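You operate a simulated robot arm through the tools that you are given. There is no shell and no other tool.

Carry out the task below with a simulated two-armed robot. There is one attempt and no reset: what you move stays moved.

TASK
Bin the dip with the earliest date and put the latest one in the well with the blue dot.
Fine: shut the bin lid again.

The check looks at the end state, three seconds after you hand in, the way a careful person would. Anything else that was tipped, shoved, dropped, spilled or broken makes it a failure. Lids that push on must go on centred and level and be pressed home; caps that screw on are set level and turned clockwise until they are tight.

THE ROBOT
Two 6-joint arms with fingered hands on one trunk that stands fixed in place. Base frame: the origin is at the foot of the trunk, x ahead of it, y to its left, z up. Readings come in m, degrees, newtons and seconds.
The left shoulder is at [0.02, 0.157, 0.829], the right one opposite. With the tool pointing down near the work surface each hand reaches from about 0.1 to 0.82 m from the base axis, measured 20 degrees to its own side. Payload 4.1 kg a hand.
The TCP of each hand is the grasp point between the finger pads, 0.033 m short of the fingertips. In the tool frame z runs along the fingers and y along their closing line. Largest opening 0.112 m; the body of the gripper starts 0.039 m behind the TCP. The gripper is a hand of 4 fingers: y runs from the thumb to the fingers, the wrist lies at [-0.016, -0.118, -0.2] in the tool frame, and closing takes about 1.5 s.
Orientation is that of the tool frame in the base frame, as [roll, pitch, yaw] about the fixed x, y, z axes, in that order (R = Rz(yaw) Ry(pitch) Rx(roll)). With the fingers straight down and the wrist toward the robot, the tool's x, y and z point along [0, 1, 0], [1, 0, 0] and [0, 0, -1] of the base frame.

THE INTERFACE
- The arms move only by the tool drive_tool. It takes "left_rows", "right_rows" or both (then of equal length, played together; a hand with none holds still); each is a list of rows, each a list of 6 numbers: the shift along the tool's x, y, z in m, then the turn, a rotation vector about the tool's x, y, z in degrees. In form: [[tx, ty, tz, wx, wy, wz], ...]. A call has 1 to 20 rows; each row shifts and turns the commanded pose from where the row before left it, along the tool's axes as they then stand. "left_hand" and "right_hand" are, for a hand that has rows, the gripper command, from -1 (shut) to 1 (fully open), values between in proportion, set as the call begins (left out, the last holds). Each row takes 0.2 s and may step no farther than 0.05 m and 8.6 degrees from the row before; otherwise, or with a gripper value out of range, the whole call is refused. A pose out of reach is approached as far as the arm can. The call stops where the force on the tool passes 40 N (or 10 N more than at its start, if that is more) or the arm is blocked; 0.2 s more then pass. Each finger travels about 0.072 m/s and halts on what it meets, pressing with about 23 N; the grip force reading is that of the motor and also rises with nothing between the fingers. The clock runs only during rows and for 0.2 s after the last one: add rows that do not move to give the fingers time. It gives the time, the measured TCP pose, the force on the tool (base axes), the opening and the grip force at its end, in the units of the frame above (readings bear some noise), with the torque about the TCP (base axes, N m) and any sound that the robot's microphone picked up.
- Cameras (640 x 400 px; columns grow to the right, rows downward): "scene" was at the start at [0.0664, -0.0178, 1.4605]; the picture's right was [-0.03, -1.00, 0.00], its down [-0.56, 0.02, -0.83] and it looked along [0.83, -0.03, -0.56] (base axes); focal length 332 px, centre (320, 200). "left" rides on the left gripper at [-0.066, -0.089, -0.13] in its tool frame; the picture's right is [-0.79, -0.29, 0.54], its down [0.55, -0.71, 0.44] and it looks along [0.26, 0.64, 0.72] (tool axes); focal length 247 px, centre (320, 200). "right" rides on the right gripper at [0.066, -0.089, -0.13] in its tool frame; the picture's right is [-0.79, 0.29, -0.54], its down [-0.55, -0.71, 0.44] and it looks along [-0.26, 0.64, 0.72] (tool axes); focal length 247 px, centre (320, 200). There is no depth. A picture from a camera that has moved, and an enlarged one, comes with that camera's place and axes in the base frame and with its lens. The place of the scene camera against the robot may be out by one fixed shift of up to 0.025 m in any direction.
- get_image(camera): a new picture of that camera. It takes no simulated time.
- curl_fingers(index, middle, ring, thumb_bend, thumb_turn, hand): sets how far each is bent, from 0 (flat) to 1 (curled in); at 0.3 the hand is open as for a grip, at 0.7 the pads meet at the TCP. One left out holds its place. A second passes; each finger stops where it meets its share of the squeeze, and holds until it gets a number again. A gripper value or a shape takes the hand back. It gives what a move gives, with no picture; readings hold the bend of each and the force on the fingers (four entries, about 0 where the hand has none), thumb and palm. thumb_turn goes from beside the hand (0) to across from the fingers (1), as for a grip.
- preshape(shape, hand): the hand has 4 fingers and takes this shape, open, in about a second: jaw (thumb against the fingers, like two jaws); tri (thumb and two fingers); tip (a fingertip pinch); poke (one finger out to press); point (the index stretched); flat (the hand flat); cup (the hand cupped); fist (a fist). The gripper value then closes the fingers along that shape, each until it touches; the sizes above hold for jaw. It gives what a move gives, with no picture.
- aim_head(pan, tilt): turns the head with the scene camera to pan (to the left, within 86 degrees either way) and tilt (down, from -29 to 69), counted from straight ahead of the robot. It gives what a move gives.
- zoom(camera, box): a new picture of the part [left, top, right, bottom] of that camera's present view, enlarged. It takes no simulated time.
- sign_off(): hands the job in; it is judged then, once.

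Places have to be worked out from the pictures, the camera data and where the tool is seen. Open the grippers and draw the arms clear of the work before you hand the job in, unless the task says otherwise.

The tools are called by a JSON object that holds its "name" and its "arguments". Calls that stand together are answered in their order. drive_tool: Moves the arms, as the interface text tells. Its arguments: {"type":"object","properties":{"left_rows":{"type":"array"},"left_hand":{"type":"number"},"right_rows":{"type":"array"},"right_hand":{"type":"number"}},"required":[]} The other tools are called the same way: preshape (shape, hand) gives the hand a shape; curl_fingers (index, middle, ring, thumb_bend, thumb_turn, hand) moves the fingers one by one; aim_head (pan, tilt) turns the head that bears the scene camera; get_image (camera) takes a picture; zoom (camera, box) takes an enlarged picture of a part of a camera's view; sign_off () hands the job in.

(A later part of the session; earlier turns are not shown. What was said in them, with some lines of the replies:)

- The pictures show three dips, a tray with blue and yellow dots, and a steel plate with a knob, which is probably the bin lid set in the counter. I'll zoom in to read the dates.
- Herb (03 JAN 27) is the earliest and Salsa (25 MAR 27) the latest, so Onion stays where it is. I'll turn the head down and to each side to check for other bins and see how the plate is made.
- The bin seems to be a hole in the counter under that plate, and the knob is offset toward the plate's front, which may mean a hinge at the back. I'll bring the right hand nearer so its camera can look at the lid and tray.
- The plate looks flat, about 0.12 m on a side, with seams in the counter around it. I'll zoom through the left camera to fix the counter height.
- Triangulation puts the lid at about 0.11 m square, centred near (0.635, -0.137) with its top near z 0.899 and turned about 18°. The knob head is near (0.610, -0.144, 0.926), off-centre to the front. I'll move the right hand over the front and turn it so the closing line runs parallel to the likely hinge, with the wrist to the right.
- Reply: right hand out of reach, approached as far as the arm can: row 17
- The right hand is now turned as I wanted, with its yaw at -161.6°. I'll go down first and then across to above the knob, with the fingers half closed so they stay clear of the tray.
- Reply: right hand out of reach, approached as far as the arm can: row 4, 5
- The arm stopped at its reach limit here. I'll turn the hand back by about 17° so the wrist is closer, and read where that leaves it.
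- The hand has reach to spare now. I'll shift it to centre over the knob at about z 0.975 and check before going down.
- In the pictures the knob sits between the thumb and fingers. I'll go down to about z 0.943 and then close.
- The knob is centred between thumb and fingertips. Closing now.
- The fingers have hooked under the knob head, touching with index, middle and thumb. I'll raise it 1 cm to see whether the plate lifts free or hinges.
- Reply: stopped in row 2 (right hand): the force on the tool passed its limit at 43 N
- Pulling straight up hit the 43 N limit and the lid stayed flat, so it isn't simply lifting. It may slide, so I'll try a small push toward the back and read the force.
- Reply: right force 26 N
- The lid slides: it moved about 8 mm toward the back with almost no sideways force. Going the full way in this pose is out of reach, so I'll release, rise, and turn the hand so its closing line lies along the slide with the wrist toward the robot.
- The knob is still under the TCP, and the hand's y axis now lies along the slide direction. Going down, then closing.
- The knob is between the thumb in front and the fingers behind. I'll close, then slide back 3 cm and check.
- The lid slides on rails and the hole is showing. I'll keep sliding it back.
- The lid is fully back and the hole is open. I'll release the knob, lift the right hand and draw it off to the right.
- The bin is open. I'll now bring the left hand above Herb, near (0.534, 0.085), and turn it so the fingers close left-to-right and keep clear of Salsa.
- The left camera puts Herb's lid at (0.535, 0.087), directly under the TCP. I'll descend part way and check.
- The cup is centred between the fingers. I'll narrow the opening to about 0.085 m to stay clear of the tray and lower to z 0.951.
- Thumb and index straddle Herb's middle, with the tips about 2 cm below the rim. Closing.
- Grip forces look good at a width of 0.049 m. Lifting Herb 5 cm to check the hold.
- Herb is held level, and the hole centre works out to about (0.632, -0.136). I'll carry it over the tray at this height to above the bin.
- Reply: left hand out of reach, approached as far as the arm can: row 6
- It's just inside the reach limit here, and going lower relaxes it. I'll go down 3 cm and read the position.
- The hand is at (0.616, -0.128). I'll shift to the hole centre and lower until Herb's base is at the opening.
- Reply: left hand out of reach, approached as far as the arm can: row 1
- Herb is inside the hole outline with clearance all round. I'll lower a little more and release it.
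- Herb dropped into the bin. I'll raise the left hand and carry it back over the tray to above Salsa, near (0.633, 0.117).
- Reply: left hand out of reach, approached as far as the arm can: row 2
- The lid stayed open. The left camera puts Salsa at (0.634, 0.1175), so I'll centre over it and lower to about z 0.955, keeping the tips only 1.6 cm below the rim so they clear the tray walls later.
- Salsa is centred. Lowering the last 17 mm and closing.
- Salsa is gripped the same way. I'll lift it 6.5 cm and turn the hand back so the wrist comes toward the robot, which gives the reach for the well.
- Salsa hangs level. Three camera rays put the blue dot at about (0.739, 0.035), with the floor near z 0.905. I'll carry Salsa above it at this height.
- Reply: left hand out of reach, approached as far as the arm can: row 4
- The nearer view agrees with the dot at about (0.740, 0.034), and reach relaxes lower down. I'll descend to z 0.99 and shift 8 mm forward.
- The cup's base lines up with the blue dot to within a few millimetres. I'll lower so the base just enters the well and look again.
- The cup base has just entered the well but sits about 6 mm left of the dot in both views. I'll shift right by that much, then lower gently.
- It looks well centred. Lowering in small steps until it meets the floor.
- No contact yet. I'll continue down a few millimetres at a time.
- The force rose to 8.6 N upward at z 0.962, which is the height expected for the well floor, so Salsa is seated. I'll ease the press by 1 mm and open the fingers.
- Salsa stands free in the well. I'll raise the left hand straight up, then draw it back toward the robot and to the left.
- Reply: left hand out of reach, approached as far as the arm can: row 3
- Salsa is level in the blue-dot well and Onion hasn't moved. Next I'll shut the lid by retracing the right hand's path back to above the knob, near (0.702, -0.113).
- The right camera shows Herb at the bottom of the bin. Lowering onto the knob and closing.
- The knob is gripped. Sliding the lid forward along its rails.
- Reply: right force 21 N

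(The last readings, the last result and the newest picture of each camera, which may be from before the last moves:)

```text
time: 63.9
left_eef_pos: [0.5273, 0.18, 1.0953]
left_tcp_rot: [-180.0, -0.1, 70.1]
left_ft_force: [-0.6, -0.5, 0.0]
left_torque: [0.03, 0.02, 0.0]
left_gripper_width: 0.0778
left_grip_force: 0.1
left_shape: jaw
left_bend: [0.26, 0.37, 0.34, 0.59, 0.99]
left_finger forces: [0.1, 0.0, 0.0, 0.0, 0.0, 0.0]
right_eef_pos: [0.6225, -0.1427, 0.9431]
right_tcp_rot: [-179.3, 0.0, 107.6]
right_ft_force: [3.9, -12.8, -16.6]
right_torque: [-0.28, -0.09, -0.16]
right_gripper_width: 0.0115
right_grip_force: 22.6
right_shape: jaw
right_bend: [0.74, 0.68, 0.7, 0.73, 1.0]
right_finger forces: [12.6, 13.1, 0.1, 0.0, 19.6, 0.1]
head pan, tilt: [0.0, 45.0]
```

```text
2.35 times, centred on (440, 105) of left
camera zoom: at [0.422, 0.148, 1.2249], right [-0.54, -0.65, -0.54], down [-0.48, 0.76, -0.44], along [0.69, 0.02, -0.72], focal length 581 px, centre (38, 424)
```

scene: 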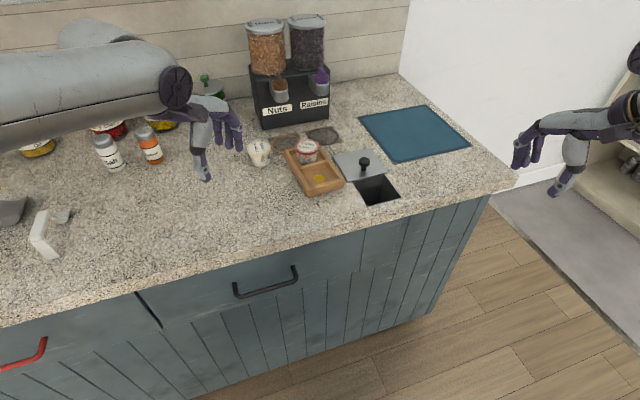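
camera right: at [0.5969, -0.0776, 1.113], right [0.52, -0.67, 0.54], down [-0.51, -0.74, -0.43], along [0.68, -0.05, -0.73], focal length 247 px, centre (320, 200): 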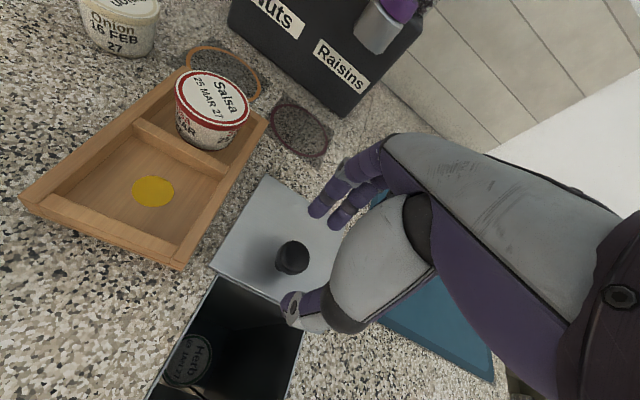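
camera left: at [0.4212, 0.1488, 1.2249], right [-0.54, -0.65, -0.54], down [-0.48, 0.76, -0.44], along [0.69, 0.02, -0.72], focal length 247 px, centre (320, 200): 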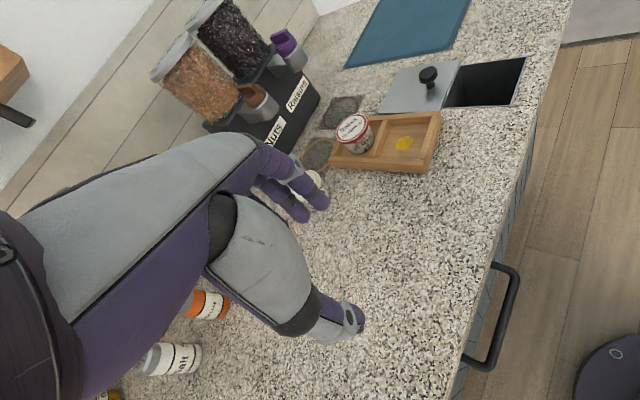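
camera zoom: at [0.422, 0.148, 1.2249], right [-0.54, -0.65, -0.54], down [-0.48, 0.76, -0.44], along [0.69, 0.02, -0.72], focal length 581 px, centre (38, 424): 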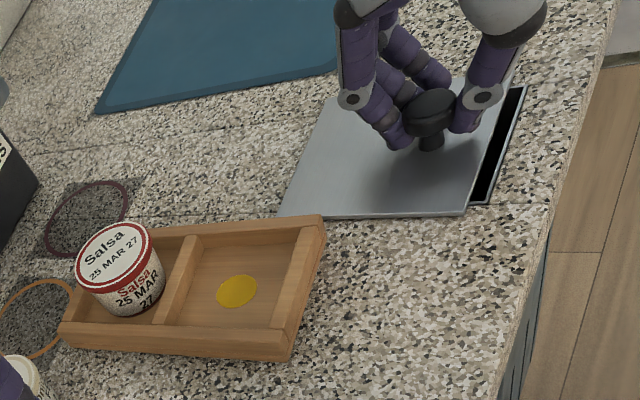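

About 12 mm of gap is left, and a sideways load shows my line is about 3 mm too far left. I'll correct for that and continue the slide.

{"name": "drive_tool", "arguments": {"right_rows": [[-0.003, -0.002, 0.0005, 0, 0, 0], [-0.001, -0.004, 0.0005, 0, 0, 0], [0, -0.004, 0, 0, 0, 0], [0, 0, 0, 0, 0, 0]]}}

{"name": "zoom", "arguments": {"camera": "left", "box": [320, 20, 560, 190]}}

{"name": "zoom", "arguments": {"camera": "scene", "box": [320, 120, 430, 220]}}

```text
time: 64.9
left_eef_pos: [0.5284, 0.1799, 1.0951]
left_tcp_rot: [-179.9, -0.1, 70.1]
left_ft_force: [0.5, -0.7, -0.4]
left_torque: [-0.03, 0.0, -0.01]
left_gripper_width: 0.078
left_grip_force: 0.0
left_shape: jaw
left_bend: [0.26, 0.37, 0.34, 0.59, 0.99]
left_finger forces: [0.0, 0.0, 0.1, 0.0, 0.0, 0.0]
right_eef_pos: [0.614, -0.1458, 0.9432]
right_tcp_rot: [-179.4, -0.1, 107.7]
right_ft_force: [-0.3, 3.6, -9.5]
right_torque: [0.05, 0.01, 0.01]
right_gripper_width: 0.0115
right_grip_force: 23.1
right_shape: jaw
right_bend: [0.74, 0.68, 0.7, 0.74, 1.0]
right_finger forces: [14.2, 4.2, 0.0, 0.0, 19.1, 0.1]
head pan, tilt: [0.0, 45.0]
```

```text
2.35 times, centred on (440, 105) of left
camera zoom: at [0.4217, 0.1488, 1.2249], right [-0.54, -0.65, -0.54], down [-0.48, 0.76, -0.44], along [0.69, 0.02, -0.72], focal length 581 px, centre (38, 424)
```

zoom: 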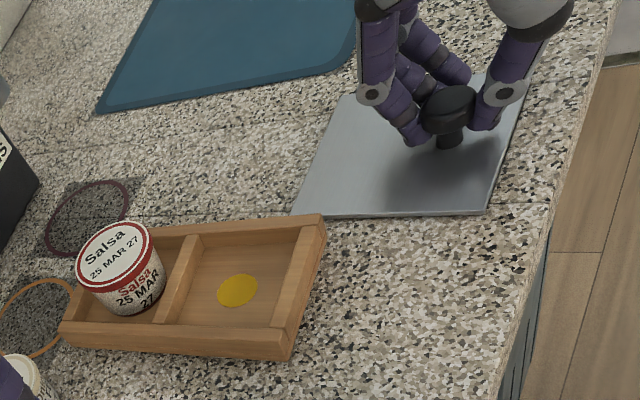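

```text
4.00 times, centred on (375, 170) of scene
camera zoom: at [0.0596, -0.0148, 1.4444], right [0.0, -1.0, 0.0], down [-0.71, 0.0, -0.71], along [0.71, 0.0, -0.71], focal length 1327 px, centre (100, 320)
```

zoom: 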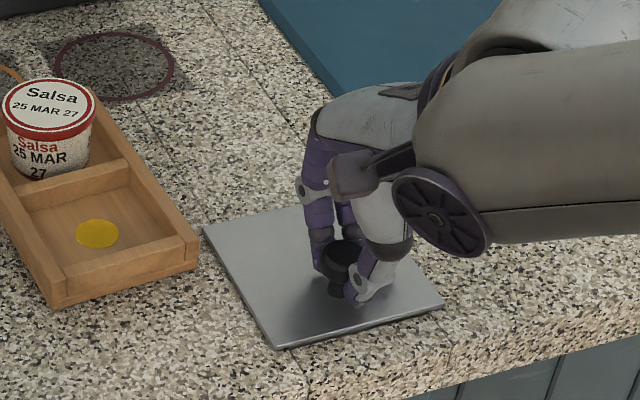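

The hole is covered, with roughly 4 mm to go compared with the start. I'll push on until I feel the stop.

{"name": "drive_tool", "arguments": {"right_rows": [[0.001, -0.003, 0, 0, 0, 0], [0, -0.003, 0, 0, 0, 0], [0, 0, 0, 0, 0, 0]]}}

{"name": "zoom", "arguments": {"camera": "scene", "box": [335, 155, 425, 220]}}

```text
time: 65.7
left_eef_pos: [0.529, 0.1797, 1.0952]
left_tcp_rot: [180.0, 0.0, 70.1]
left_ft_force: [0.3, 0.0, -0.4]
left_torque: [0.0, 0.01, -0.01]
left_gripper_width: 0.078
left_grip_force: 0.0
left_shape: jaw
left_bend: [0.26, 0.37, 0.34, 0.59, 0.99]
left_finger forces: [0.0, 0.0, 0.0, 0.0, 0.0, 0.0]
right_eef_pos: [0.6085, -0.1472, 0.9434]
right_tcp_rot: [-179.4, 0.0, 107.6]
right_ft_force: [-0.5, 0.8, -8.3]
right_torque: [0.04, 0.01, -0.04]
right_gripper_width: 0.0115
right_grip_force: 23.2
right_shape: jaw
right_bend: [0.74, 0.68, 0.7, 0.74, 1.0]
right_finger forces: [14.1, 5.6, 0.0, 0.0, 19.1, 0.1]
head pan, tilt: [0.0, 45.0]
```

```text
6.15 times, centred on (380, 188) of scene
camera zoom: at [0.0596, -0.0149, 1.4444], right [0.0, -1.0, 0.0], down [-0.71, 0.0, -0.71], along [0.71, 0.0, -0.71], focal length 2041 px, centre (-49, 277)
```

zoom: 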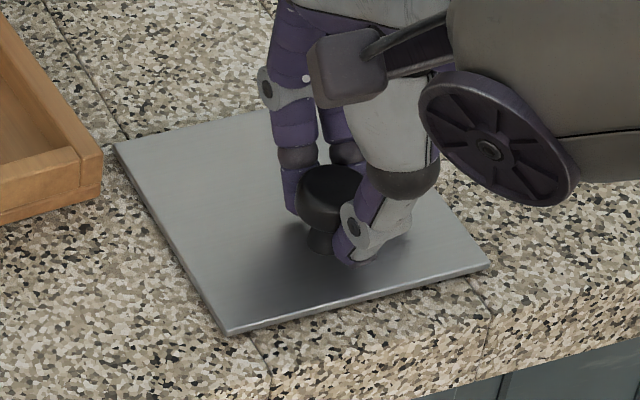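

Compared with the first zoom, the front edge is about 8 px short, roughly 4 mm. I'll keep pushing.

{"name": "drive_tool", "arguments": {"right_rows": [[0, -0.003, 0, 0, 0, 0], [0, -0.002, 0, 0, 0, 0], [0, -0.002, 0, 0, 0, 0], [0, 0, 0, 0, 0, 0]]}}

{"name": "zoom", "arguments": {"camera": "scene", "box": [335, 155, 425, 220]}}

```text
time: 66.7
left_eef_pos: [0.5285, 0.1809, 1.094]
left_tcp_rot: [180.0, 0.0, 70.1]
left_ft_force: [-0.7, 1.1, 0.4]
left_torque: [-0.01, 0.02, 0.0]
left_gripper_width: 0.0779
left_grip_force: 0.0
left_shape: jaw
left_bend: [0.26, 0.37, 0.34, 0.59, 0.99]
left_finger forces: [0.1, 0.0, 0.1, 0.0, 0.0, 0.0]
right_eef_pos: [0.603, -0.149, 0.9444]
right_tcp_rot: [-179.4, 0.0, 107.6]
right_ft_force: [14.2, 1.0, -13.9]
right_torque: [0.0, -0.35, -0.1]
right_gripper_width: 0.0113
right_grip_force: 23.1
right_shape: jaw
right_bend: [0.74, 0.67, 0.7, 0.74, 1.0]
right_finger forces: [17.9, 8.4, 0.0, 0.0, 16.2, 0.0]
head pan, tilt: [0.0, 45.0]
```

```text
6.15 times, centred on (380, 188) of scene
camera zoom: at [0.0602, -0.015, 1.4444], right [0.0, -1.0, 0.0], down [-0.71, 0.0, -0.71], along [0.71, 0.0, -0.71], focal length 2041 px, centre (-49, 277)
```

zoom: 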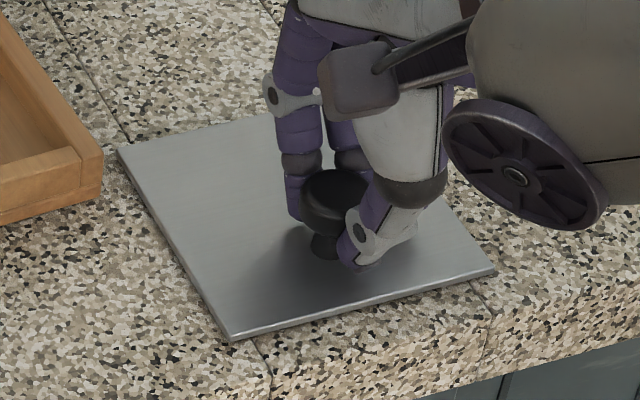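

The 14 N resistance shows the lid is against its stop, and the corners match the first picture. Releasing and raising the right hand.

{"name": "drive_tool", "arguments": {"right_rows": [[0, 0.001, 0.0005, 0, 0, 0], [0, 0, 0, 0, 0, 0], [0, 0, 0, 0, 0, 0], [0, 0, 0, 0, 0, 0], [0, 0, 0, 0, 0, 0], [0, 0, 0, 0, 0, 0]], "right_hand": 0.1}}

{"name": "drive_tool", "arguments": {"right_rows": [[0, 0, -0.02, 0, 0, 0], [0, 0, -0.04, 0, 0, 0], [0, 0, -0.04, 0, 0, 0], [0, 0, -0.04, 0, 0, 0], [-0.03, -0.03, 0, 0, 0, 0], [-0.03, -0.03, 0, 0, 0, 0], [-0.03, -0.03, 0, 0, 0, 0], [-0.03, -0.03, 0, 0, 0, 0], [-0.03, -0.03, 0, 0, 0, 0], [0, 0, 0, 0, 0, 0]]}}

{"name": "get_image", "arguments": {"camera": "scene"}}

{"name": "zoom", "arguments": {"camera": "scene", "box": [335, 155, 425, 220]}}

{"name": "zoom", "arguments": {"camera": "scene", "box": [230, 110, 410, 220]}}

{"name": "zoom", "arguments": {"camera": "left", "box": [320, 20, 560, 190]}}

```text
time: 68.1
left_eef_pos: [0.5297, 0.1793, 1.0949]
left_tcp_rot: [180.0, -0.1, 70.1]
left_ft_force: [-0.7, -0.6, 0.2]
left_torque: [-0.03, -0.01, -0.01]
left_gripper_width: 0.0781
left_grip_force: 0.1
left_shape: jaw
left_bend: [0.26, 0.37, 0.34, 0.59, 0.99]
left_finger forces: [0.0, 0.0, 0.0, 0.0, 0.1, 0.0]
right_eef_pos: [0.6024, -0.148, 0.9435]
right_tcp_rot: [-179.3, 0.1, 107.7]
right_ft_force: [0.2, 0.4, 0.0]
right_torque: [-0.01, 0.01, 0.01]
right_gripper_width: 0.0611
right_grip_force: 0.0
right_shape: jaw
right_bend: [0.76, 0.42, 0.39, 0.68, 1.0]
right_finger forces: [0.0, 0.0, 0.0, 0.1, 0.0, 0.0]
head pan, tilt: [0.0, 45.0]
```

```text
time: 70.3
left_eef_pos: [0.5283, 0.1799, 1.0952]
left_tcp_rot: [180.0, -0.1, 70.1]
left_ft_force: [0.1, 0.3, 0.3]
left_torque: [-0.05, -0.04, 0.01]
left_gripper_width: 0.078
left_grip_force: 0.1
left_shape: jaw
left_bend: [0.26, 0.37, 0.34, 0.59, 0.99]
left_finger forces: [0.0, 0.0, 0.1, 0.1, 0.1, 0.1]
right_eef_pos: [0.5054, -0.3369, 1.083]
right_tcp_rot: [-179.3, 0.1, 107.6]
right_ft_force: [0.0, -0.4, -0.6]
right_torque: [-0.01, 0.02, -0.02]
right_gripper_width: 0.0612
right_grip_force: 0.0
right_shape: jaw
right_bend: [0.76, 0.42, 0.39, 0.68, 1.0]
right_finger forces: [0.0, 0.0, 0.0, 0.0, 0.1, 0.1]
head pan, tilt: [0.0, 45.0]
```

```text
taken
```

scene: 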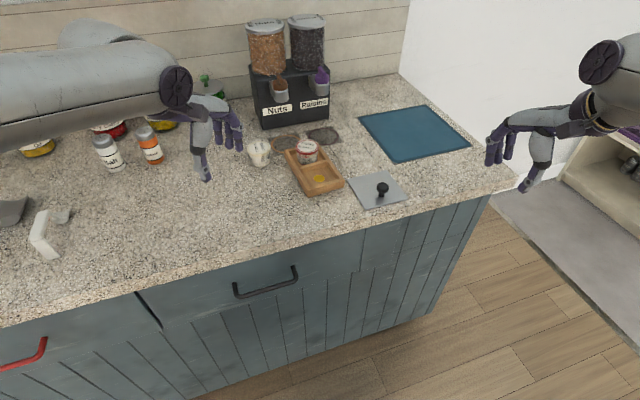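

```text
6.15 times, centred on (380, 188) of scene
camera zoom: at [0.0594, -0.0148, 1.4444], right [0.0, -1.0, 0.0], down [-0.71, 0.0, -0.71], along [0.71, 0.0, -0.71], focal length 2041 px, centre (-49, 277)
```

zoom: 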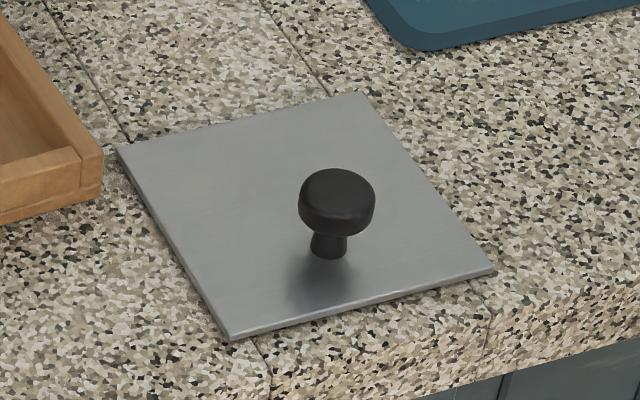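

```text
3.56 times, centred on (320, 165) of scene
camera zoom: at [0.0594, -0.0148, 1.4444], right [0.0, -1.0, 0.0], down [-0.71, 0.0, -0.71], along [0.71, 0.0, -0.71], focal length 1179 px, centre (320, 324)
```

zoom: 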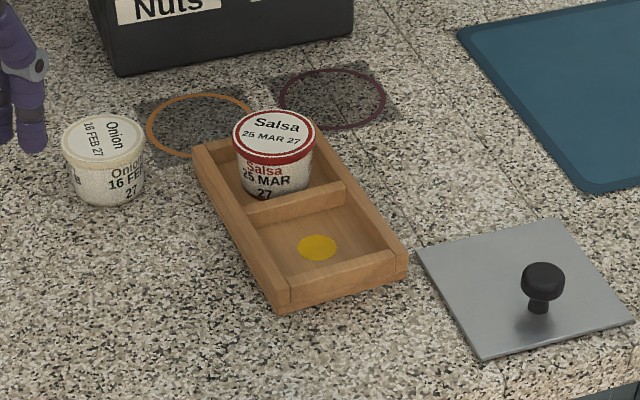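

```text
2.35 times, centred on (440, 105) of left
camera zoom: at [0.4216, 0.1487, 1.225], right [-0.54, -0.65, -0.54], down [-0.48, 0.76, -0.44], along [0.69, 0.02, -0.72], focal length 581 px, centre (38, 424)
```

zoom: 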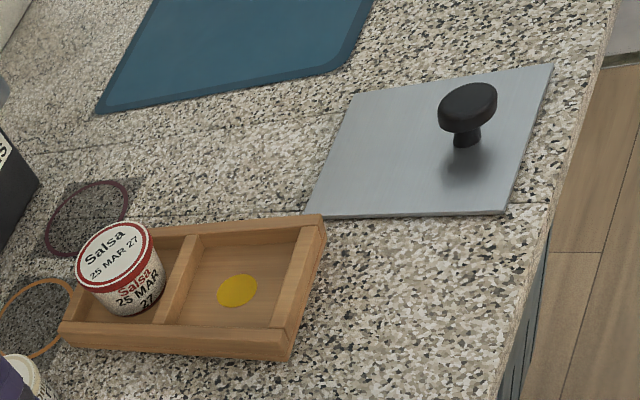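

The lid is back at its starting outline, Salsa is level in the blue-dot well, and Onion and the tray haven't moved. I'll open both grippers and draw the arms up and back.

{"name": "drive_tool", "arguments": {"left_rows": [[-0.001, -0.031, -0.029, 0, 0, 0], [-0.001, -0.031, -0.029, 0, 0, 0], [-0.001, -0.031, -0.029, 0, 0, 0], [-0.001, -0.031, -0.029, 0, 0, 0], [0, 0, 0, 0, 0, 0], [0, 0, 0, 0, 0, 0]], "right_rows": [[-0.005, -0.015, -0.025, 0, 0, 0], [-0.005, -0.015, -0.025, 0, 0, 0], [-0.005, -0.015, -0.025, 0, 0, 0], [-0.005, -0.015, -0.025, 0, 0, 0], [0, 0, 0, 0, 0, 0], [0, 0, 0, 0, 0, 0]], "left_hand": 1, "right_hand": 1}}

{"name": "get_image", "arguments": {"camera": "scene"}}

{"name": "get_image", "arguments": {"camera": "left"}}

```text
time: 71.7
left_eef_pos: [0.4099, 0.2184, 1.2121]
left_tcp_rot: [-179.9, 0.0, 70.2]
left_ft_force: [-0.1, 0.2, -0.3]
left_torque: [0.03, -0.03, 0.0]
left_gripper_width: 0.1119
left_grip_force: 0.1
left_shape: jaw
left_bend: [0.3, 0.3, 0.3, 0.3, 0.98]
left_finger forces: [0.0, 0.1, 0.0, 0.1, 0.0, 0.0]
right_eef_pos: [0.4576, -0.3755, 1.1845]
right_tcp_rot: [-179.4, 0.1, 107.6]
right_ft_force: [-0.1, -0.2, -0.3]
right_torque: [0.0, 0.03, -0.02]
right_gripper_width: 0.1114
right_grip_force: 0.1
right_shape: jaw
right_bend: [0.3, 0.3, 0.3, 0.3, 0.98]
right_finger forces: [0.1, 0.0, 0.0, 0.0, 0.0, 0.1]
head pan, tilt: [0.0, 45.0]
```

```text
taken
```

scene: 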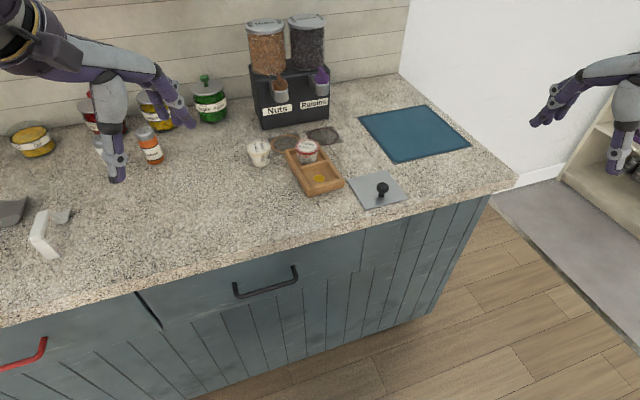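

```text
taken
camera left: at [0.3035, 0.1873, 1.3418], right [-0.54, -0.65, -0.54], down [-0.48, 0.76, -0.44], along [0.69, 0.02, -0.72], focal length 247 px, centre (320, 200)
```

left: 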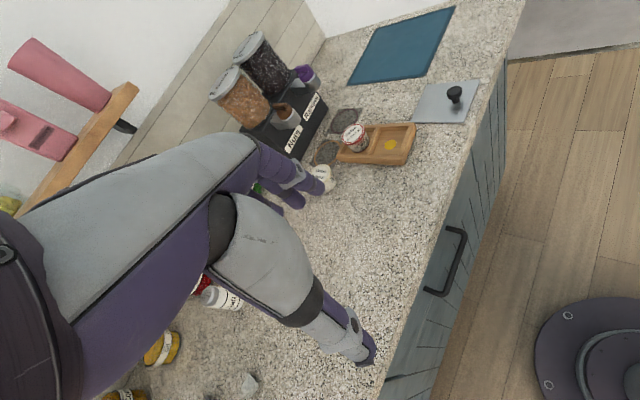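

Herb is in the bin with the lid shut, Salsa is in the blue-dot well, and nothing else has moved. Both arms are clear and both hands are open, so I'm handing the job in.

{"name": "sign_off", "arguments": {}}

```text
The job is handed in.
```

I finished the task and handed it in; I haven't seen the result of the check.

- **Binned:** Herb (03 JAN 27), the earliest date. The camera showed it at the bottom of the bin before I closed the lid.
- **In the blue-dot well:** Salsa (25 MAR 27), the latest date. It is standing level on the well floor.
- **Bin lid:** it slides on rails rather than lifting. I slid it shut against its stop, and it matches its starting position in the pictures.
- **Everything else:** Onion and the tray show no movement in the pictures. Both hands are open and drawn clear.

While finding out how the lid opens, I pulled straight up on its knob and hit the 40 N force limit. The lid didn't lift, and it slid normally afterwards.
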